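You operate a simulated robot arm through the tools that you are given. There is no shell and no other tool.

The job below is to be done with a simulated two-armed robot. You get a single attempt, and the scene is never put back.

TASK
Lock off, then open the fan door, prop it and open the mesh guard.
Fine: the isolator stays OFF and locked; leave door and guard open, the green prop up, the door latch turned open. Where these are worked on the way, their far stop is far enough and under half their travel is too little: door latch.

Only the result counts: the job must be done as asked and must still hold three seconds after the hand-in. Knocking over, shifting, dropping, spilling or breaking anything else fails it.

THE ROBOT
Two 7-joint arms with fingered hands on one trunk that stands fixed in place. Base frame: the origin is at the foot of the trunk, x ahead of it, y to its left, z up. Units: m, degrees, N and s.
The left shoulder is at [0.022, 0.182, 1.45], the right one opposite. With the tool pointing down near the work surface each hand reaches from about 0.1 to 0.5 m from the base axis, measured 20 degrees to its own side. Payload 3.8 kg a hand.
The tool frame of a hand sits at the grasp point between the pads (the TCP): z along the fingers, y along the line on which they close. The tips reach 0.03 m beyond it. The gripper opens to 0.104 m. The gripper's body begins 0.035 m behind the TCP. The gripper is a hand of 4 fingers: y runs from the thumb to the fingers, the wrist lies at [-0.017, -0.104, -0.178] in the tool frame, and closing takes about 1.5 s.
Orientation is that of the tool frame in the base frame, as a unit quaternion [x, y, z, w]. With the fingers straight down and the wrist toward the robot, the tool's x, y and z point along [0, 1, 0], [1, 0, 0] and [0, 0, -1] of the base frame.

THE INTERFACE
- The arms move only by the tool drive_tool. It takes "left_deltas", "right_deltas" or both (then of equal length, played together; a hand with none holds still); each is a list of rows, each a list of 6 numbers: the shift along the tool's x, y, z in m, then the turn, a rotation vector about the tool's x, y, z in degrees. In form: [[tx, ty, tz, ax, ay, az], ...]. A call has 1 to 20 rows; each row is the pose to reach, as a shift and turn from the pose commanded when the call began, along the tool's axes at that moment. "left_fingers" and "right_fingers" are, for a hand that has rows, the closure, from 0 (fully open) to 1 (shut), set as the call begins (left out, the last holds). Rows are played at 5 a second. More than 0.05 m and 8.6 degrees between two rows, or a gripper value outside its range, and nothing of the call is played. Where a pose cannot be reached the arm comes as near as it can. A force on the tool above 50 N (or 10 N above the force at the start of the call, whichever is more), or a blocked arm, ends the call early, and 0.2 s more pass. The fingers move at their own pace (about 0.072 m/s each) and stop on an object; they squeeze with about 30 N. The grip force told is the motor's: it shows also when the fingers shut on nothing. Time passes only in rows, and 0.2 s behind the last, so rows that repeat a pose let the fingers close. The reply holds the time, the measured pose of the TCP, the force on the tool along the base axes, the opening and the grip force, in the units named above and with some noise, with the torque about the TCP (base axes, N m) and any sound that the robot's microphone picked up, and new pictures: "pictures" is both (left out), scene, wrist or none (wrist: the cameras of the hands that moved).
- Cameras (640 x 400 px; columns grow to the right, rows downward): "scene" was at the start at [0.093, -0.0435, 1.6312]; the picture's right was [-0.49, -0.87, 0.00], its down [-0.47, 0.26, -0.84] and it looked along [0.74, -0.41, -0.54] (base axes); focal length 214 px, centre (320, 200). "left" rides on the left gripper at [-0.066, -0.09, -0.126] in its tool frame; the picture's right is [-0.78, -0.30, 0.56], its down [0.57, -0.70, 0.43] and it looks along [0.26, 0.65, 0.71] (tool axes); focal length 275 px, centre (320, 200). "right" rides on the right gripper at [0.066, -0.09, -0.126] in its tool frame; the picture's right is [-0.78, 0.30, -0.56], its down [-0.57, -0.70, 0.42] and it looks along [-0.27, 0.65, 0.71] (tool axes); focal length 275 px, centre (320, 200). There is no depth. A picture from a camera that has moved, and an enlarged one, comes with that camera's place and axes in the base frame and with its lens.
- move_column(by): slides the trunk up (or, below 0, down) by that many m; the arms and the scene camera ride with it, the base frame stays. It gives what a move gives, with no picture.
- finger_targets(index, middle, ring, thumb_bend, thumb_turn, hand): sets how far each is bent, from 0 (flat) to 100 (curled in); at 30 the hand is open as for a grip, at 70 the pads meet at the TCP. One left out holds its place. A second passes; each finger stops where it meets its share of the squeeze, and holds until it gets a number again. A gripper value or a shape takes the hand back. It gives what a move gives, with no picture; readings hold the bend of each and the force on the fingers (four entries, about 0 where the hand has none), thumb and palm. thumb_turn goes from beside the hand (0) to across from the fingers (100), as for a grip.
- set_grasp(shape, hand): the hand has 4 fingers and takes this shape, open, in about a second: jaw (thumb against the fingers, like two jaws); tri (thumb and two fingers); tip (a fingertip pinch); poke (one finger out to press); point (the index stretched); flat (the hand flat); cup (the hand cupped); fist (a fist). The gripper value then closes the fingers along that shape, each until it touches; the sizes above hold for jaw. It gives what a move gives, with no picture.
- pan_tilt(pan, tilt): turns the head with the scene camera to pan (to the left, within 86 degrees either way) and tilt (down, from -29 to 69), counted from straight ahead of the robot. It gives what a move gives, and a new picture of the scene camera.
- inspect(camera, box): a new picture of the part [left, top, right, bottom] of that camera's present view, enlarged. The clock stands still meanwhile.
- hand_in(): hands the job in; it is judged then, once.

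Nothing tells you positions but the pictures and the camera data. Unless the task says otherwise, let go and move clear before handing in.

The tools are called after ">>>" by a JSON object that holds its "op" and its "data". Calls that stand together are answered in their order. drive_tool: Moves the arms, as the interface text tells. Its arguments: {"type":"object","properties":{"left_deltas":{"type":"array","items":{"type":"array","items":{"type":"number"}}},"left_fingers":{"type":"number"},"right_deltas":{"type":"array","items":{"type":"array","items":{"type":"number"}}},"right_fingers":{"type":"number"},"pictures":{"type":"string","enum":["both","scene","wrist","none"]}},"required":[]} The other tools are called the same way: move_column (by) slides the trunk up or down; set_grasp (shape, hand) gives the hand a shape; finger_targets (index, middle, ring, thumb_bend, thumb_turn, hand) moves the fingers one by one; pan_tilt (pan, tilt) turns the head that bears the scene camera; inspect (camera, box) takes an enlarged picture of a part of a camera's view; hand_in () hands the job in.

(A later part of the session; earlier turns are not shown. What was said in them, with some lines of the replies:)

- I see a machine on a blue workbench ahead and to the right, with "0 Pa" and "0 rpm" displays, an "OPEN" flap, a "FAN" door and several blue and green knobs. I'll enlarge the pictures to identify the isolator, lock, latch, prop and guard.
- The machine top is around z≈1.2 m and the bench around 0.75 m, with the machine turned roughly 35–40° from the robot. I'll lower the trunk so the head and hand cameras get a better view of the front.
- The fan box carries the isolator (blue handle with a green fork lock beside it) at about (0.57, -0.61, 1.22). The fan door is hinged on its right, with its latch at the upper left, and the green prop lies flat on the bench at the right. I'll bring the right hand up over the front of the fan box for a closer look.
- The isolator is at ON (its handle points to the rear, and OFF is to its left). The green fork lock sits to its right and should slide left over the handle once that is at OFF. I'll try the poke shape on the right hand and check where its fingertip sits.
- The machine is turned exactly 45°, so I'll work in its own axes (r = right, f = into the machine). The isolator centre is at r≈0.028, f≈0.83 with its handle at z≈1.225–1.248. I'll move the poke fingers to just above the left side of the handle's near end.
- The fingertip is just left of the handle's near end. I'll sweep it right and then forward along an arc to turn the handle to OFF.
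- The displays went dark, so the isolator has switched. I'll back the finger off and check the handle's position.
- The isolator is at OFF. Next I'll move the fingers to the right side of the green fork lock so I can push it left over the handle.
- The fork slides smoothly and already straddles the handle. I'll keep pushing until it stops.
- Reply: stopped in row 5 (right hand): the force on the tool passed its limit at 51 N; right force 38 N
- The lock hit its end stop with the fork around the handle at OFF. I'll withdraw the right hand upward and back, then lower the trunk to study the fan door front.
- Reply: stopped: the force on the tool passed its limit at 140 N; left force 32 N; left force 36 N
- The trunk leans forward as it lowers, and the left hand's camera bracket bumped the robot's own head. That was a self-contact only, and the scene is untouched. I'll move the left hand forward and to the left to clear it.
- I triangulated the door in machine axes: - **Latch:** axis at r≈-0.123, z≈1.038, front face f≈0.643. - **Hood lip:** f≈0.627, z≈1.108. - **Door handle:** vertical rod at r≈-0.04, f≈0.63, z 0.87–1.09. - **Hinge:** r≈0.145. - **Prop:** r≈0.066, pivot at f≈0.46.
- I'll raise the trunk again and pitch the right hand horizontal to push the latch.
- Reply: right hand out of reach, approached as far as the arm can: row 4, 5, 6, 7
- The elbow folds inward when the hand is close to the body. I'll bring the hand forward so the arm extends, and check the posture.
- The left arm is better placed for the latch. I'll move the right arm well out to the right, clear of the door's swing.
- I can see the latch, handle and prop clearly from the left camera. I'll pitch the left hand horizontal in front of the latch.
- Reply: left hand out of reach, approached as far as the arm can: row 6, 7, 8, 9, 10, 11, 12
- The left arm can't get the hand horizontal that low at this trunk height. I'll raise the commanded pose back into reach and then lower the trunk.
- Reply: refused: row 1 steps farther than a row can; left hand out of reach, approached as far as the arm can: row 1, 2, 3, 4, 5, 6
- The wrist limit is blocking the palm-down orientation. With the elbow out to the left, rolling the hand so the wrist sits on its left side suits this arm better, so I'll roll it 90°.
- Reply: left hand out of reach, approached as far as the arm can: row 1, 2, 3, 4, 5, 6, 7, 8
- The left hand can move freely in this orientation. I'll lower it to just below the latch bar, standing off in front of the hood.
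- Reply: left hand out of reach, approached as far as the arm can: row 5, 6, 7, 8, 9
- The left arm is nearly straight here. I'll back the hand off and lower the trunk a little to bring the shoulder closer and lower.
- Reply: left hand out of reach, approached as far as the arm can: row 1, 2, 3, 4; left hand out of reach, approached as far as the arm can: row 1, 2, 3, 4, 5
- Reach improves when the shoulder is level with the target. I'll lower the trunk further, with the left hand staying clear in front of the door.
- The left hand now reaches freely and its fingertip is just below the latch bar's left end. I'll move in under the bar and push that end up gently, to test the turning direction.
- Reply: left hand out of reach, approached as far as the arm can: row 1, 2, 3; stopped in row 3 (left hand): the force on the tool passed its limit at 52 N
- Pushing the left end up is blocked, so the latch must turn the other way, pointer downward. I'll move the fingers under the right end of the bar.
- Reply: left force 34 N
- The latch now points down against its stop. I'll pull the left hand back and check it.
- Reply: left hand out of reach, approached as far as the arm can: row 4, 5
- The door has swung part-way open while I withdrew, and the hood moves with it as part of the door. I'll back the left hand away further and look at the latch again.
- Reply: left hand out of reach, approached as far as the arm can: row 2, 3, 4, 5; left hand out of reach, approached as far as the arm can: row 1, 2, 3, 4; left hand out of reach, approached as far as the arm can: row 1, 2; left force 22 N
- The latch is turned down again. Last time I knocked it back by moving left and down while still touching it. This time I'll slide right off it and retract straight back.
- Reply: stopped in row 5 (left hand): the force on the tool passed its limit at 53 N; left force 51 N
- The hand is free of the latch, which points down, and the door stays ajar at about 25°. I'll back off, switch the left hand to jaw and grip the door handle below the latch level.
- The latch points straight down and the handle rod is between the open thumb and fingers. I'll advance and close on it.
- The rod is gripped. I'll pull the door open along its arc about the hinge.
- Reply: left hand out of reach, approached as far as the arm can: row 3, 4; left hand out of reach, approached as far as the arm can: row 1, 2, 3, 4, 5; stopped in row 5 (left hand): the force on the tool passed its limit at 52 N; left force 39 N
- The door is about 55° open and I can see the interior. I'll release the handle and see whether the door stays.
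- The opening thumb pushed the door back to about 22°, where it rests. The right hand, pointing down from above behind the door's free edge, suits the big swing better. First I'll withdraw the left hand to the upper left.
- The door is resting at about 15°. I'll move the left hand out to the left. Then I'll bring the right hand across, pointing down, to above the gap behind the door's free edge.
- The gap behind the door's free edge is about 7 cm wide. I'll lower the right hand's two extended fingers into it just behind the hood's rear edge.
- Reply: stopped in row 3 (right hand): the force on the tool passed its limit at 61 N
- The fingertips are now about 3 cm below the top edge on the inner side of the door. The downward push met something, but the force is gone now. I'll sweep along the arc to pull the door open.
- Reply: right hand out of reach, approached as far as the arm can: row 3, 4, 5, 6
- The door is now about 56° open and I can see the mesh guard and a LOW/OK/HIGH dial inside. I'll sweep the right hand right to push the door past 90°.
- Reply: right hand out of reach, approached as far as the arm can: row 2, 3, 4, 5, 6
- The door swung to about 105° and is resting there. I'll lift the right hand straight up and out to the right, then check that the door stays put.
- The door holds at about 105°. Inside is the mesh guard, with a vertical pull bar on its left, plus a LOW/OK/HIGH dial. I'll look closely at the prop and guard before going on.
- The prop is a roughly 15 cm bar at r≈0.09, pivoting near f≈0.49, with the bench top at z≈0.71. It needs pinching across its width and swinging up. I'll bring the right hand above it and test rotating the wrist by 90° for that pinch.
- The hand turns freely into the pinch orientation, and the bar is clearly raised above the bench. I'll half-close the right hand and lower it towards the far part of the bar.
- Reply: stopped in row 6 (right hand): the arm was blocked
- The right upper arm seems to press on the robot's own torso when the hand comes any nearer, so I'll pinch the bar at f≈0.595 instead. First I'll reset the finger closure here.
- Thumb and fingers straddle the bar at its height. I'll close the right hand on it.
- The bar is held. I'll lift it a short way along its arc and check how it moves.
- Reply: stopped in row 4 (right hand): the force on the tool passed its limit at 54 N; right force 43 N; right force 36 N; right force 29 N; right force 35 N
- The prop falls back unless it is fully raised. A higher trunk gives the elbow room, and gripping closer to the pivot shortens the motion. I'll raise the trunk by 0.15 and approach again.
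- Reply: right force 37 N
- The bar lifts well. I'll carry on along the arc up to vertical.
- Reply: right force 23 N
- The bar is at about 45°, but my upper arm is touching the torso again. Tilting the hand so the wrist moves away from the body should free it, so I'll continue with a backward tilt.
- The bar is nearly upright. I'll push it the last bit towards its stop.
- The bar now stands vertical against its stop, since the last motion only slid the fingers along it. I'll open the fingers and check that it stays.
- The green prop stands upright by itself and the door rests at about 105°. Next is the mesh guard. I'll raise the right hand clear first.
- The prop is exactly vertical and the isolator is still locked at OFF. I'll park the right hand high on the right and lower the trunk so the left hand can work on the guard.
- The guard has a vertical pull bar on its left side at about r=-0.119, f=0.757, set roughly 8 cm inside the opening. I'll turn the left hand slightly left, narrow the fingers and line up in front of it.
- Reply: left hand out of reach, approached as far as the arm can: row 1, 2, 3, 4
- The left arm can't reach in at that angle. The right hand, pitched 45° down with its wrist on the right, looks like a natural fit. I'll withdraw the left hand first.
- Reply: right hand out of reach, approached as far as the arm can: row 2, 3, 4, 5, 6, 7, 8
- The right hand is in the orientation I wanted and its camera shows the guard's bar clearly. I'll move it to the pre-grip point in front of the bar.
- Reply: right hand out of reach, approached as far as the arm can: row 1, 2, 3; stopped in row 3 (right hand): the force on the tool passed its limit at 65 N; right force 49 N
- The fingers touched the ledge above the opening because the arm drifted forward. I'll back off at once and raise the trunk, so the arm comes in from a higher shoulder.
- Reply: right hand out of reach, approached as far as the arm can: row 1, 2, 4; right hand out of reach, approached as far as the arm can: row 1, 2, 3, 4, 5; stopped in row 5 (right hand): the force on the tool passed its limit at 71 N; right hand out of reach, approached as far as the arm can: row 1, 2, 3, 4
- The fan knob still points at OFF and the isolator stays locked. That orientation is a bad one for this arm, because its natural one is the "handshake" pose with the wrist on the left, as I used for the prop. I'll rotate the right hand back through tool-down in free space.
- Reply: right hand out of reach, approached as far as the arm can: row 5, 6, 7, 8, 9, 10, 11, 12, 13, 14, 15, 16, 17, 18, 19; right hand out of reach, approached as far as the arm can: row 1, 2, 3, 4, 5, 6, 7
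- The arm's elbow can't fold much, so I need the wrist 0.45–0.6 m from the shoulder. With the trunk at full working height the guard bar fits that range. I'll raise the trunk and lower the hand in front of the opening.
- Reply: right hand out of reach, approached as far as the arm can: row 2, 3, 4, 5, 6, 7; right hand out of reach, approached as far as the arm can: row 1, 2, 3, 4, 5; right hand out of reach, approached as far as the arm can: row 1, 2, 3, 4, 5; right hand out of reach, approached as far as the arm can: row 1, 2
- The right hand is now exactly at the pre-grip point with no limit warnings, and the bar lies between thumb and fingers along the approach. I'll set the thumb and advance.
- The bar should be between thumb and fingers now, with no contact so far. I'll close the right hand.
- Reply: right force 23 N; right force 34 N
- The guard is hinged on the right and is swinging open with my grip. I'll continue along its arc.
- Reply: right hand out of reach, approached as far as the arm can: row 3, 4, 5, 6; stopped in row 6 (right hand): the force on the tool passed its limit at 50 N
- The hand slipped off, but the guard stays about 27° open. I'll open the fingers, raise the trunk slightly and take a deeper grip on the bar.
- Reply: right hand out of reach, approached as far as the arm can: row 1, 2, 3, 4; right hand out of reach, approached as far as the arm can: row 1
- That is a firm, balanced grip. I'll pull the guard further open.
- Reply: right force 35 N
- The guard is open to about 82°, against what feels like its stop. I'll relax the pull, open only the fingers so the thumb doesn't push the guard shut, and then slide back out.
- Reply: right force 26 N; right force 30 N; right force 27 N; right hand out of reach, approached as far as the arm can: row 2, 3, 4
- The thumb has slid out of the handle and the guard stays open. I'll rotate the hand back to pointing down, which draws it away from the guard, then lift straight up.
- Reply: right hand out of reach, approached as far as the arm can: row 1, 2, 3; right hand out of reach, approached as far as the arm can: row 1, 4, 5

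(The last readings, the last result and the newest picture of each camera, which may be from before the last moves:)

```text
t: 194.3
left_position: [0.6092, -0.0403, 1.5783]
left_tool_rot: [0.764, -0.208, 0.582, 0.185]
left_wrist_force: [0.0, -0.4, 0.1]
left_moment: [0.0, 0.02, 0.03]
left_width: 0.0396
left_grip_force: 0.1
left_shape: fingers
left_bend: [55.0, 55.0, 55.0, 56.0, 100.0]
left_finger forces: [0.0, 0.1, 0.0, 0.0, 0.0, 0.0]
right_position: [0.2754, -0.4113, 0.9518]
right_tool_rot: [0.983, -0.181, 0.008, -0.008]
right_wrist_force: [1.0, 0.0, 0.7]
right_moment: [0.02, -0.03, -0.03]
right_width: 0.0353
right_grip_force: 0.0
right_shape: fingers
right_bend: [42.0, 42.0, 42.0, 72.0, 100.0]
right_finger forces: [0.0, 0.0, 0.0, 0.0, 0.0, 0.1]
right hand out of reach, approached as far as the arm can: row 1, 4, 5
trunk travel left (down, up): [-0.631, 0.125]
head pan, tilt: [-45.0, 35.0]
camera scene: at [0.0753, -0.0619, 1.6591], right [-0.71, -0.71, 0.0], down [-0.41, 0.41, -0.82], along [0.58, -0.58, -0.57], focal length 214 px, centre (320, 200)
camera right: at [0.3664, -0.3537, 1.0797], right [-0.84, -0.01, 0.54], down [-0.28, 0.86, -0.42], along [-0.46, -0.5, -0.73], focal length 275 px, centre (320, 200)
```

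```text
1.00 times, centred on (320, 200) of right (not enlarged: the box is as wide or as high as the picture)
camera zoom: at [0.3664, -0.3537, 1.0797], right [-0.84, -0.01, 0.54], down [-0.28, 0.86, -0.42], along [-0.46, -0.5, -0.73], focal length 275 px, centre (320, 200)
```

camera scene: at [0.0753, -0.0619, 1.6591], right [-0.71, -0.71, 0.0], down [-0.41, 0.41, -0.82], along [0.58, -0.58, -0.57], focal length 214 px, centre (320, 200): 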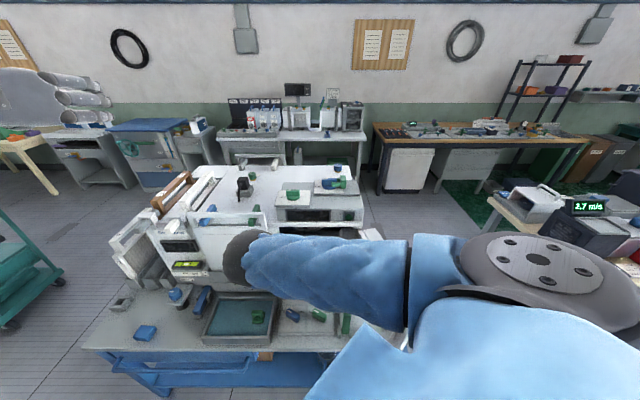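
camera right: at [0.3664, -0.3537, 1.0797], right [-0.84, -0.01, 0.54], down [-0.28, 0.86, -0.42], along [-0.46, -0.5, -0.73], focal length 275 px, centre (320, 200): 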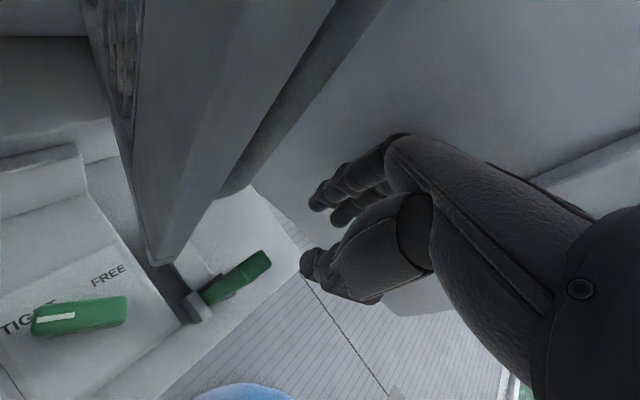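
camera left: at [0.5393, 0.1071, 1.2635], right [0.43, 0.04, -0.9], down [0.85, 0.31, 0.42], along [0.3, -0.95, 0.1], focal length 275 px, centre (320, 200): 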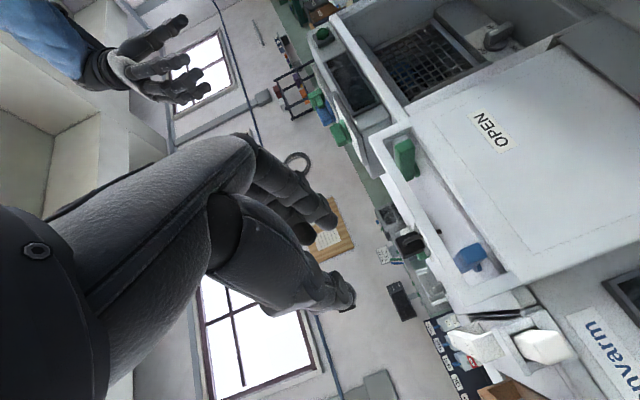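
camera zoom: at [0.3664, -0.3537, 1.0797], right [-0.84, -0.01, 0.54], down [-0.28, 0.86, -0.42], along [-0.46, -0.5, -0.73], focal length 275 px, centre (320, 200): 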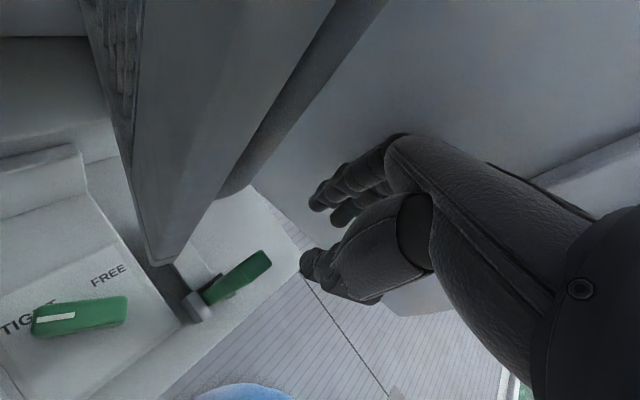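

>>> {"op": "drive_tool", "data": {"right_deltas": [[0, 0, -0.04, 0, 0, 0], [0, 0, -0.08, 0, 0, 0], [0, 0, -0.12, 0, 0, 0], [0, 0, -0.165, 0, 0, 0], [0, 0, -0.21, 0, 0, 0], [0, 0, -0.255, 0, 0, 0], [0, 0, -0.3, 0, 0, 0]]}}

>>> {"op": "inspect", "data": {"camera": "scene", "box": [230, 170, 450, 340]}}

```text
t: 195.9
left_position: [0.6068, -0.0403, 1.579]
left_tool_rot: [0.763, -0.209, 0.583, 0.185]
left_wrist_force: [-1.0, 0.0, 0.0]
left_moment: [0.02, -0.03, 0.0]
left_width: 0.0396
left_grip_force: 0.1
left_shape: fingers
left_bend: [55.0, 55.0, 55.0, 56.0, 100.0]
left_finger forces: [0.0, 0.0, 0.2, 0.1, 0.0, 0.0]
right_position: [0.2578, -0.4241, 1.2627]
right_tool_rot: [0.983, -0.182, 0.021, -0.022]
right_wrist_force: [-0.2, 0.3, 0.7]
right_moment: [0.04, -0.03, 0.01]
right_width: 0.0354
right_grip_force: 0.0
right_shape: fingers
right_bend: [42.0, 42.0, 42.0, 72.0, 100.0]
right_finger forces: [0.0, 0.1, 0.0, 0.0, 0.0, 0.0]
right hand out of reach, approached as far as the arm can: row 1, 2, 3, 4, 5, 6, 7
trunk travel left (down, up): [-0.631, 0.125]
head pan, tilt: [-45.0, 35.0]
camera scene: at [0.0741, -0.0618, 1.6592], right [-0.71, -0.71, 0.0], down [-0.4, 0.41, -0.82], along [0.58, -0.58, -0.57], focal length 214 px, centre (320, 200)
camera right: at [0.3453, -0.3694, 1.3943], right [-0.86, -0.02, 0.51], down [-0.26, 0.87, -0.41], along [-0.44, -0.48, -0.75], focal length 275 px, centre (320, 200)
```

scene: 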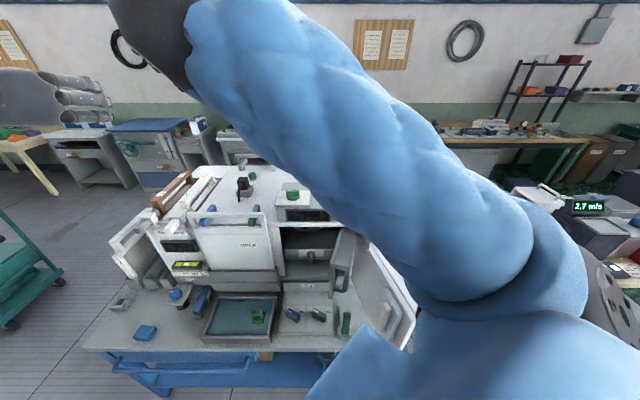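
right: 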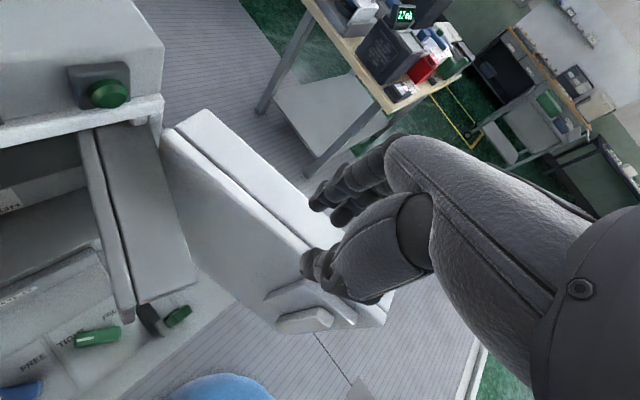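

```text
2.35 times, centred on (340, 255) of scene
camera zoom: at [0.0741, -0.0618, 1.6592], right [-0.71, -0.71, 0.0], down [-0.4, 0.41, -0.82], along [0.58, -0.58, -0.57], focal length 505 px, centre (273, 71)
```

zoom: 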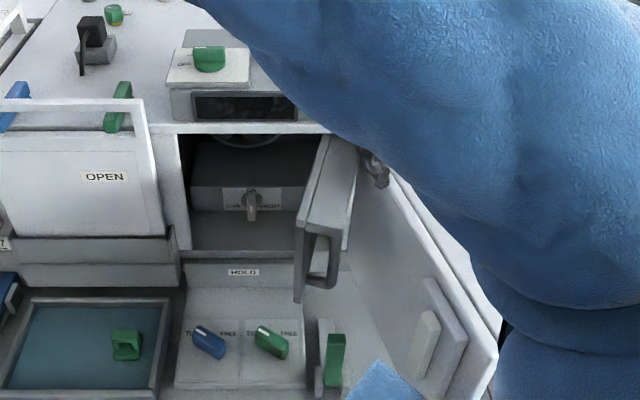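

The guard stays open at about 80°, the prop is up and the door is wide open. I'll move the right hand up and round to the right side to check the latch on the door's outer face.

>>> {"op": "drive_tool", "data": {"right_deltas": [[0, 0, -0.04, 0, 0, -8], [0, 0, -0.08, 0, 0, -16], [0, 0, -0.12, 0, 0, -24], [0, 0, -0.16, 0, 0, -32], [0, 0, -0.2, 0, 0, -40], [0, 0, -0.23, 0, 0, -48], [0, 0, -0.23, 0, 0, -56], [0, 0, -0.23, 0, 0, -64]], "pictures": "none"}}

>>> {"op": "drive_tool", "data": {"right_deltas": [[-0.04, 0.0, 0, 0, 0, 0], [-0.08, 0.0, 0, 0, 0, 0], [-0.12, 0.0, 0, 0, 0, 0], [-0.16, 0.0, 0, 0, 0, 0], [-0.2, 0.0, 0, 0, 0, 0], [-0.24, 0, 0, 0, 0, 0], [-0.28, 0, 0, 0, 0, 0], [-0.32, 0, 0, 0, 0, 0]]}}

```text
t: 197.8
left_position: [0.6102, -0.0444, 1.577]
left_tool_rot: [0.765, -0.208, 0.581, 0.184]
left_wrist_force: [0.7, -0.4, 0.1]
left_moment: [0.02, 0.03, 0.05]
left_width: 0.0396
left_grip_force: 0.1
left_shape: fingers
left_bend: [55.0, 55.0, 55.0, 56.0, 100.0]
left_finger forces: [0.0, 0.0, 0.1, 0.1, 0.0, 0.0]
right_position: [0.2599, -0.4661, 1.4746]
right_tool_rot: [0.928, 0.372, 0.026, -0.011]
right_wrist_force: [0.1, -1.2, 0.5]
right_moment: [0.05, 0.01, 0.03]
right_width: 0.0349
right_grip_force: 0.1
right_shape: fingers
right_bend: [42.0, 42.0, 42.0, 72.0, 100.0]
right_finger forces: [0.0, 0.0, 0.1, 0.1, 0.0, 0.0]
right hand out of reach, approached as far as the arm can: row 2, 3, 4, 5, 6, 7, 8
trunk travel left (down, up): [-0.631, 0.125]
head pan, tilt: [-45.0, 35.0]
```

```text
t: 199.6
left_position: [0.6077, -0.0448, 1.5786]
left_tool_rot: [0.763, -0.209, 0.583, 0.185]
left_wrist_force: [0.3, -0.8, 0.4]
left_moment: [-0.01, 0.04, 0.02]
left_width: 0.0399
left_grip_force: 0.0
left_shape: fingers
left_bend: [55.0, 55.0, 55.0, 56.0, 100.0]
left_finger forces: [0.0, 0.0, 0.0, 0.0, 0.0, 0.0]
right_position: [0.0272, -0.6893, 1.4587]
right_tool_rot: [0.928, 0.372, 0.026, -0.009]
right_wrist_force: [0.4, 0.7, -0.1]
right_moment: [0.01, -0.02, -0.01]
right_width: 0.035
right_grip_force: 0.2
right_shape: fingers
right_bend: [42.0, 42.0, 42.0, 72.0, 100.0]
right_finger forces: [0.1, 0.0, 0.1, 0.0, 0.1, 0.0]
trunk travel left (down, up): [-0.631, 0.125]
head pan, tilt: [-45.0, 35.0]
camera scene: at [0.0752, -0.0649, 1.659], right [-0.71, -0.71, 0.0], down [-0.41, 0.41, -0.82], along [0.58, -0.58, -0.57], focal length 214 px, centre (320, 200)
camera right: at [0.0089, -0.5829, 1.5872], right [-0.38, -0.77, 0.51], down [-0.88, 0.13, -0.46], along [0.29, -0.63, -0.73], focal length 275 px, centre (320, 200)
```

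scene: 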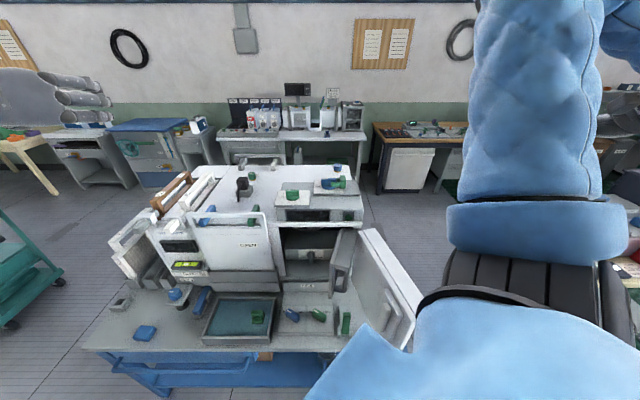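
right: 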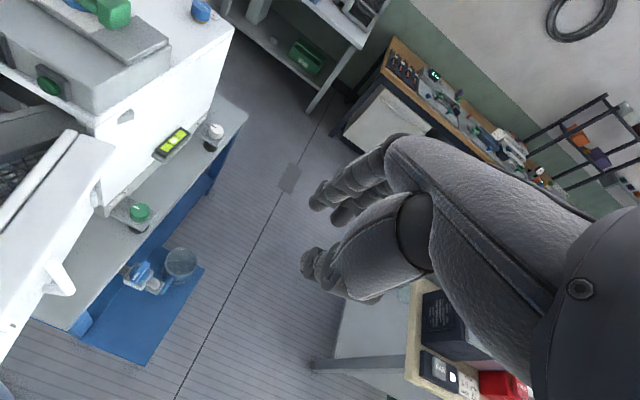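

>>> {"op": "drive_tool", "data": {"right_deltas": [[-0.01, 0.0, 0, 0, 0, -8], [-0.02, 0.0, 0, 0, 0, -16], [-0.03, 0.0, 0.0, 0, 0, -24], [-0.04, 0.0, 0.0, 0, 0, -32], [-0.05, 0.0, 0.0, 0, 0, -40], [-0.06, 0, 0.0, 0, 0, -48], [-0.06, 0, 0.0, 0, 0, -56], [-0.06, 0, 0.0, 0, 0, -64]]}}

>>> {"op": "inspect", "data": {"camera": "right", "box": [0, 150, 330, 400]}}

```text
t: 201.3
left_position: [0.6083, -0.0422, 1.5782]
left_tool_rot: [0.764, -0.209, 0.582, 0.185]
left_wrist_force: [0.0, 0.1, 0.0]
left_moment: [0.0, 0.0, 0.0]
left_width: 0.0395
left_grip_force: 0.1
left_shape: fingers
left_bend: [55.0, 55.0, 55.0, 56.0, 100.0]
left_finger forces: [0.0, 0.1, 0.0, 0.0, 0.1, 0.0]
right_position: [-0.0148, -0.7253, 1.4567]
right_tool_rot: [0.589, 0.808, 0.027, 0.006]
right_wrist_force: [-0.3, 0.8, 0.3]
right_moment: [0.02, 0.0, -0.03]
right_width: 0.0347
right_grip_force: 0.0
right_shape: fingers
right_bend: [42.0, 42.0, 42.0, 72.0, 100.0]
right_finger forces: [0.0, 0.1, 0.1, 0.0, 0.0, 0.0]
trunk travel left (down, up): [-0.631, 0.125]
head pan, tilt: [-45.0, 35.0]
camera scene: at [0.0757, -0.0625, 1.6591], right [-0.71, -0.71, 0.0], down [-0.41, 0.41, -0.82], along [0.58, -0.58, -0.57], focal length 214 px, centre (320, 200)
camera right: at [-0.1259, -0.6953, 1.578], right [0.5, -0.67, 0.55], down [-0.47, -0.74, -0.47], along [0.73, -0.03, -0.69], focal length 275 px, centre (320, 200)
```

scene: 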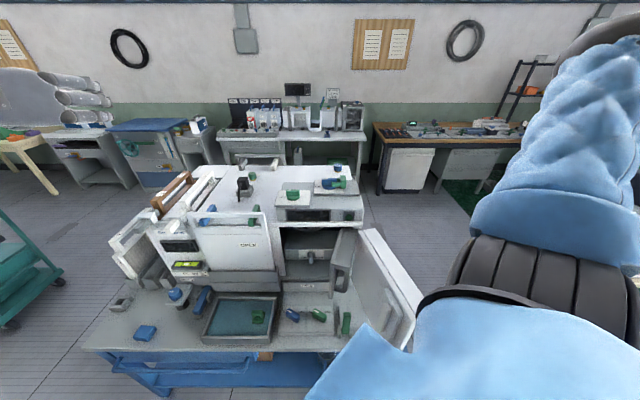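
right: 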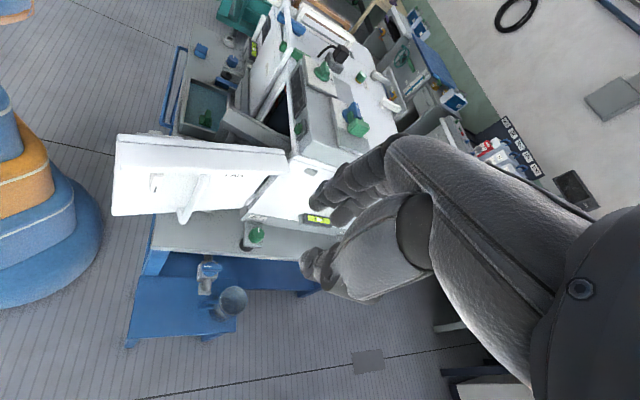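

```text
1.60 times, centred on (165, 275) of right
camera zoom: at [-0.1259, -0.6953, 1.578], right [0.5, -0.67, 0.55], down [-0.47, -0.74, -0.47], along [0.73, -0.03, -0.69], focal length 440 px, centre (568, 80)
```

zoom: 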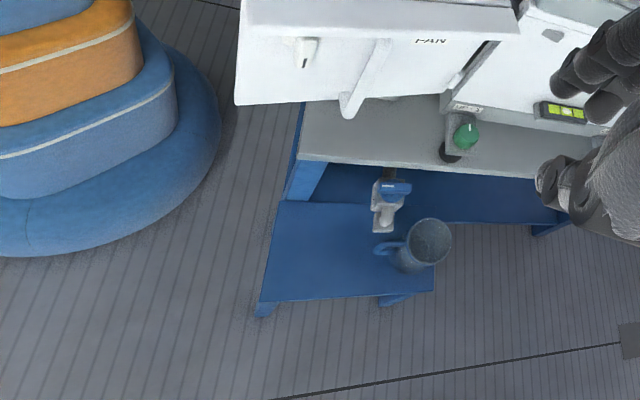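

>>> {"op": "inspect", "data": {"camera": "right", "box": [100, 120, 300, 240]}}

>>> {"op": "inspect", "data": {"camera": "right", "box": [130, 150, 200, 210]}}

>>> {"op": "inspect", "data": {"camera": "scene", "box": [250, 180, 440, 350]}}

>>> {"op": "inspect", "data": {"camera": "scene", "box": [270, 160, 370, 230]}}

```text
3.20 times, centred on (200, 180) of right
camera zoom: at [-0.1259, -0.6953, 1.578], right [0.5, -0.67, 0.55], down [-0.47, -0.74, -0.47], along [0.73, -0.03, -0.69], focal length 881 px, centre (704, 264)
```

zoom: 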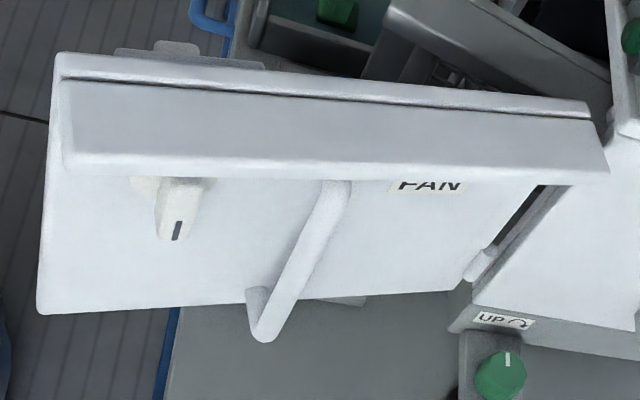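

```text
6.67 times, centred on (165, 180) of right
camera zoom: at [-0.1259, -0.6953, 1.578], right [0.5, -0.67, 0.55], down [-0.47, -0.74, -0.47], along [0.73, -0.03, -0.69], focal length 1835 px, centre (1353, 333)
```

zoom: 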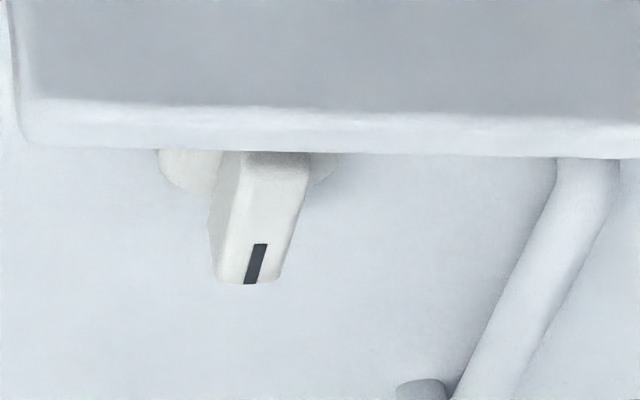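

```text
2.35 times, centred on (345, 265) of scene
camera zoom: at [0.0757, -0.0625, 1.6591], right [-0.71, -0.71, 0.0], down [-0.41, 0.41, -0.82], along [0.58, -0.58, -0.57], focal length 505 px, centre (261, 47)
```

zoom: 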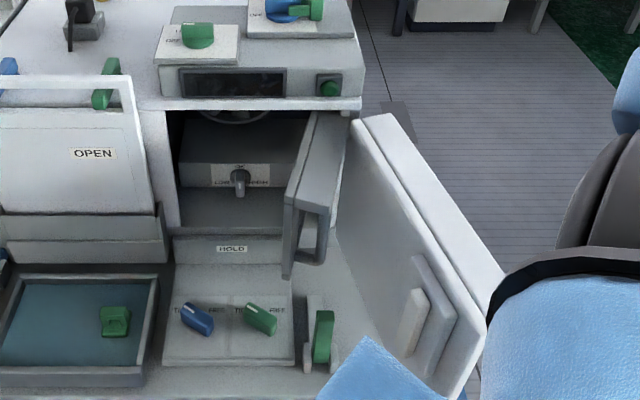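

```text
5.71 times, centred on (320, 195) of scene
camera zoom: at [0.0757, -0.0625, 1.6591], right [-0.71, -0.71, 0.0], down [-0.41, 0.41, -0.82], along [0.58, -0.58, -0.57], focal length 1226 px, centre (320, 229)
```

zoom: 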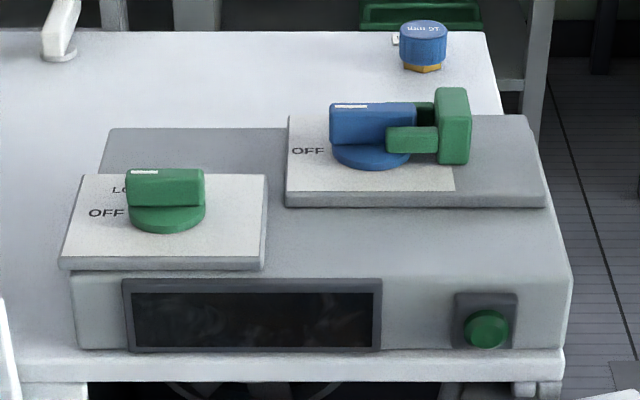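

Everything checks out in these views: isolator at OFF and locked, latch pointing down, door open, prop upright and guard open. Before handing in I'll check the left side of the bench for anything disturbed and confirm the states hold over time.

>>> {"op": "inspect", "data": {"camera": "scene", "box": [90, 160, 290, 350]}}

>>> {"op": "drive_tool", "data": {"right_deltas": [[0, 0, 0, 0, 0, 0], [0, 0, 0, 0, 0, 0], [0, 0, 0, 0, 0, 0], [0, 0, 0, 0, 0, 0], [0, 0, 0, 0, 0, 0], [0, 0, 0, 0, 0, 0], [0, 0, 0, 0, 0, 0], [0, 0, 0, 0, 0, 0], [0, 0, 0, 0, 0, 0], [0, 0, 0, 0, 0, 0], [0, 0, 0, 0, 0, 0], [0, 0, 0, 0, 0, 0], [0, 0, 0, 0, 0, 0], [0, 0, 0, 0, 0, 0], [0, 0, 0, 0, 0, 0], [0, 0, 0, 0, 0, 0]], "pictures": "none"}}

>>> {"op": "inspect", "data": {"camera": "scene", "box": [250, 180, 440, 350]}}

>>> {"op": "inspect", "data": {"camera": "right", "box": [100, 120, 300, 240]}}

```text
2.11 times, centred on (190, 255) of scene
camera zoom: at [0.0757, -0.0625, 1.6591], right [-0.71, -0.71, 0.0], down [-0.41, 0.41, -0.82], along [0.58, -0.58, -0.57], focal length 452 px, centre (594, 84)
```

zoom: 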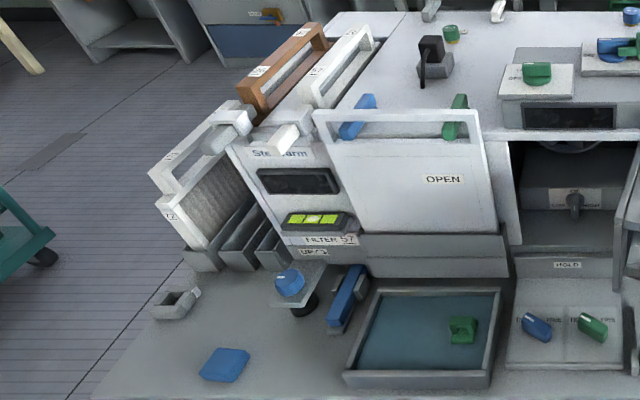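

```text
t: 204.8
left_position: [0.6097, -0.0405, 1.5778]
left_tool_rot: [0.764, -0.209, 0.582, 0.185]
left_wrist_force: [-0.7, 0.7, -0.2]
left_moment: [0.0, 0.01, -0.01]
left_width: 0.0395
left_grip_force: 0.2
left_shape: fingers
left_bend: [55.0, 55.0, 55.0, 56.0, 100.0]
left_finger forces: [0.1, 0.1, 0.0, 0.1, 0.0, 0.0]
right_position: [-0.0161, -0.7256, 1.4556]
right_tool_rot: [0.59, 0.807, 0.025, 0.006]
right_wrist_force: [-0.3, 0.4, -0.4]
right_moment: [0.0, -0.01, 0.02]
right_width: 0.0346
right_grip_force: 0.0
right_shape: fingers
right_bend: [42.0, 42.0, 42.0, 72.0, 100.0]
right_finger forces: [0.1, 0.1, 0.1, 0.0, 0.1, 0.1]
trunk travel left (down, up): [-0.631, 0.125]
head pan, tilt: [-45.0, 35.0]
```

```text
2.35 times, centred on (345, 265) of scene
camera zoom: at [0.076, -0.0626, 1.659], right [-0.71, -0.71, 0.0], down [-0.41, 0.41, -0.82], along [0.58, -0.58, -0.57], focal length 505 px, centre (261, 47)
```

zoom: 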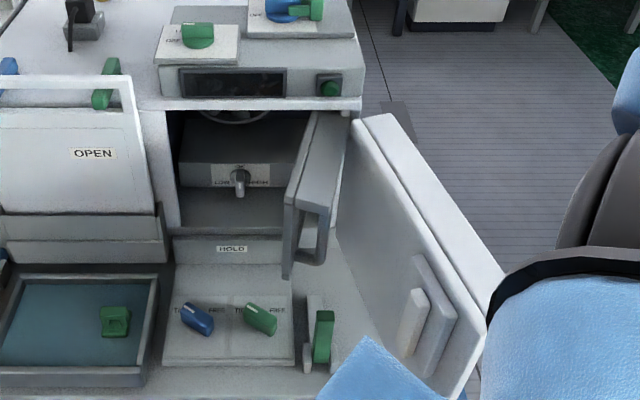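

```text
3.20 times, centred on (200, 180) of right
camera zoom: at [-0.1254, -0.6952, 1.578], right [0.5, -0.67, 0.55], down [-0.48, -0.74, -0.47], along [0.73, -0.03, -0.69], focal length 881 px, centre (704, 264)
```

zoom: 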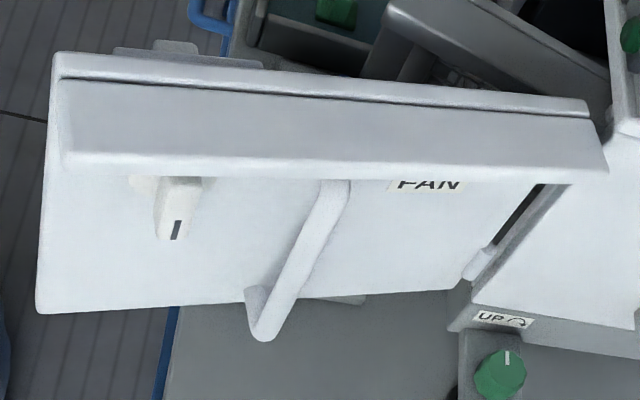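

Nothing moved over the last three seconds. The isolator is OFF and locked, the latch is turned open, the door and guard are open, the prop is up and both hands are clear. The rest of the bench looks undisturbed, so I'm handing in.

>>> {"op": "hand_in", "data": {}}

```text
The job is handed in.
```

The job is handed in. When I last checked, about three seconds before handing in, everything was as asked and nothing was moving:

- **Isolator:** turned to OFF, with the green fork lock pushed fully over its handle. The displays and lamp went dark when it switched.
- **Door latch:** turned 90° to its stop, pointing down.
- **Fan door:** open to roughly 105°.
- **Green prop:** standing upright on its own.
- **Mesh guard:** open to about 80°, against what felt like its stop.
- **Everything else:** the fan switch is still at OFF and the LOW/OK/HIGH dial is unchanged. Nothing on the left of the bench looked moved.

Three things went wrong along the way, with no visible effect left behind:

- **Trunk lowering:** the left hand's camera bracket bumped the robot's own head, with about 140 N on the tool.
- **Reaching for the guard:** the right hand touched the ledge above the opening (65 N) and then the display box by the fan switch (71 N). The fan switch did not turn.
- **Door latch:** I knocked it shut while backing away and had to turn it a second time.
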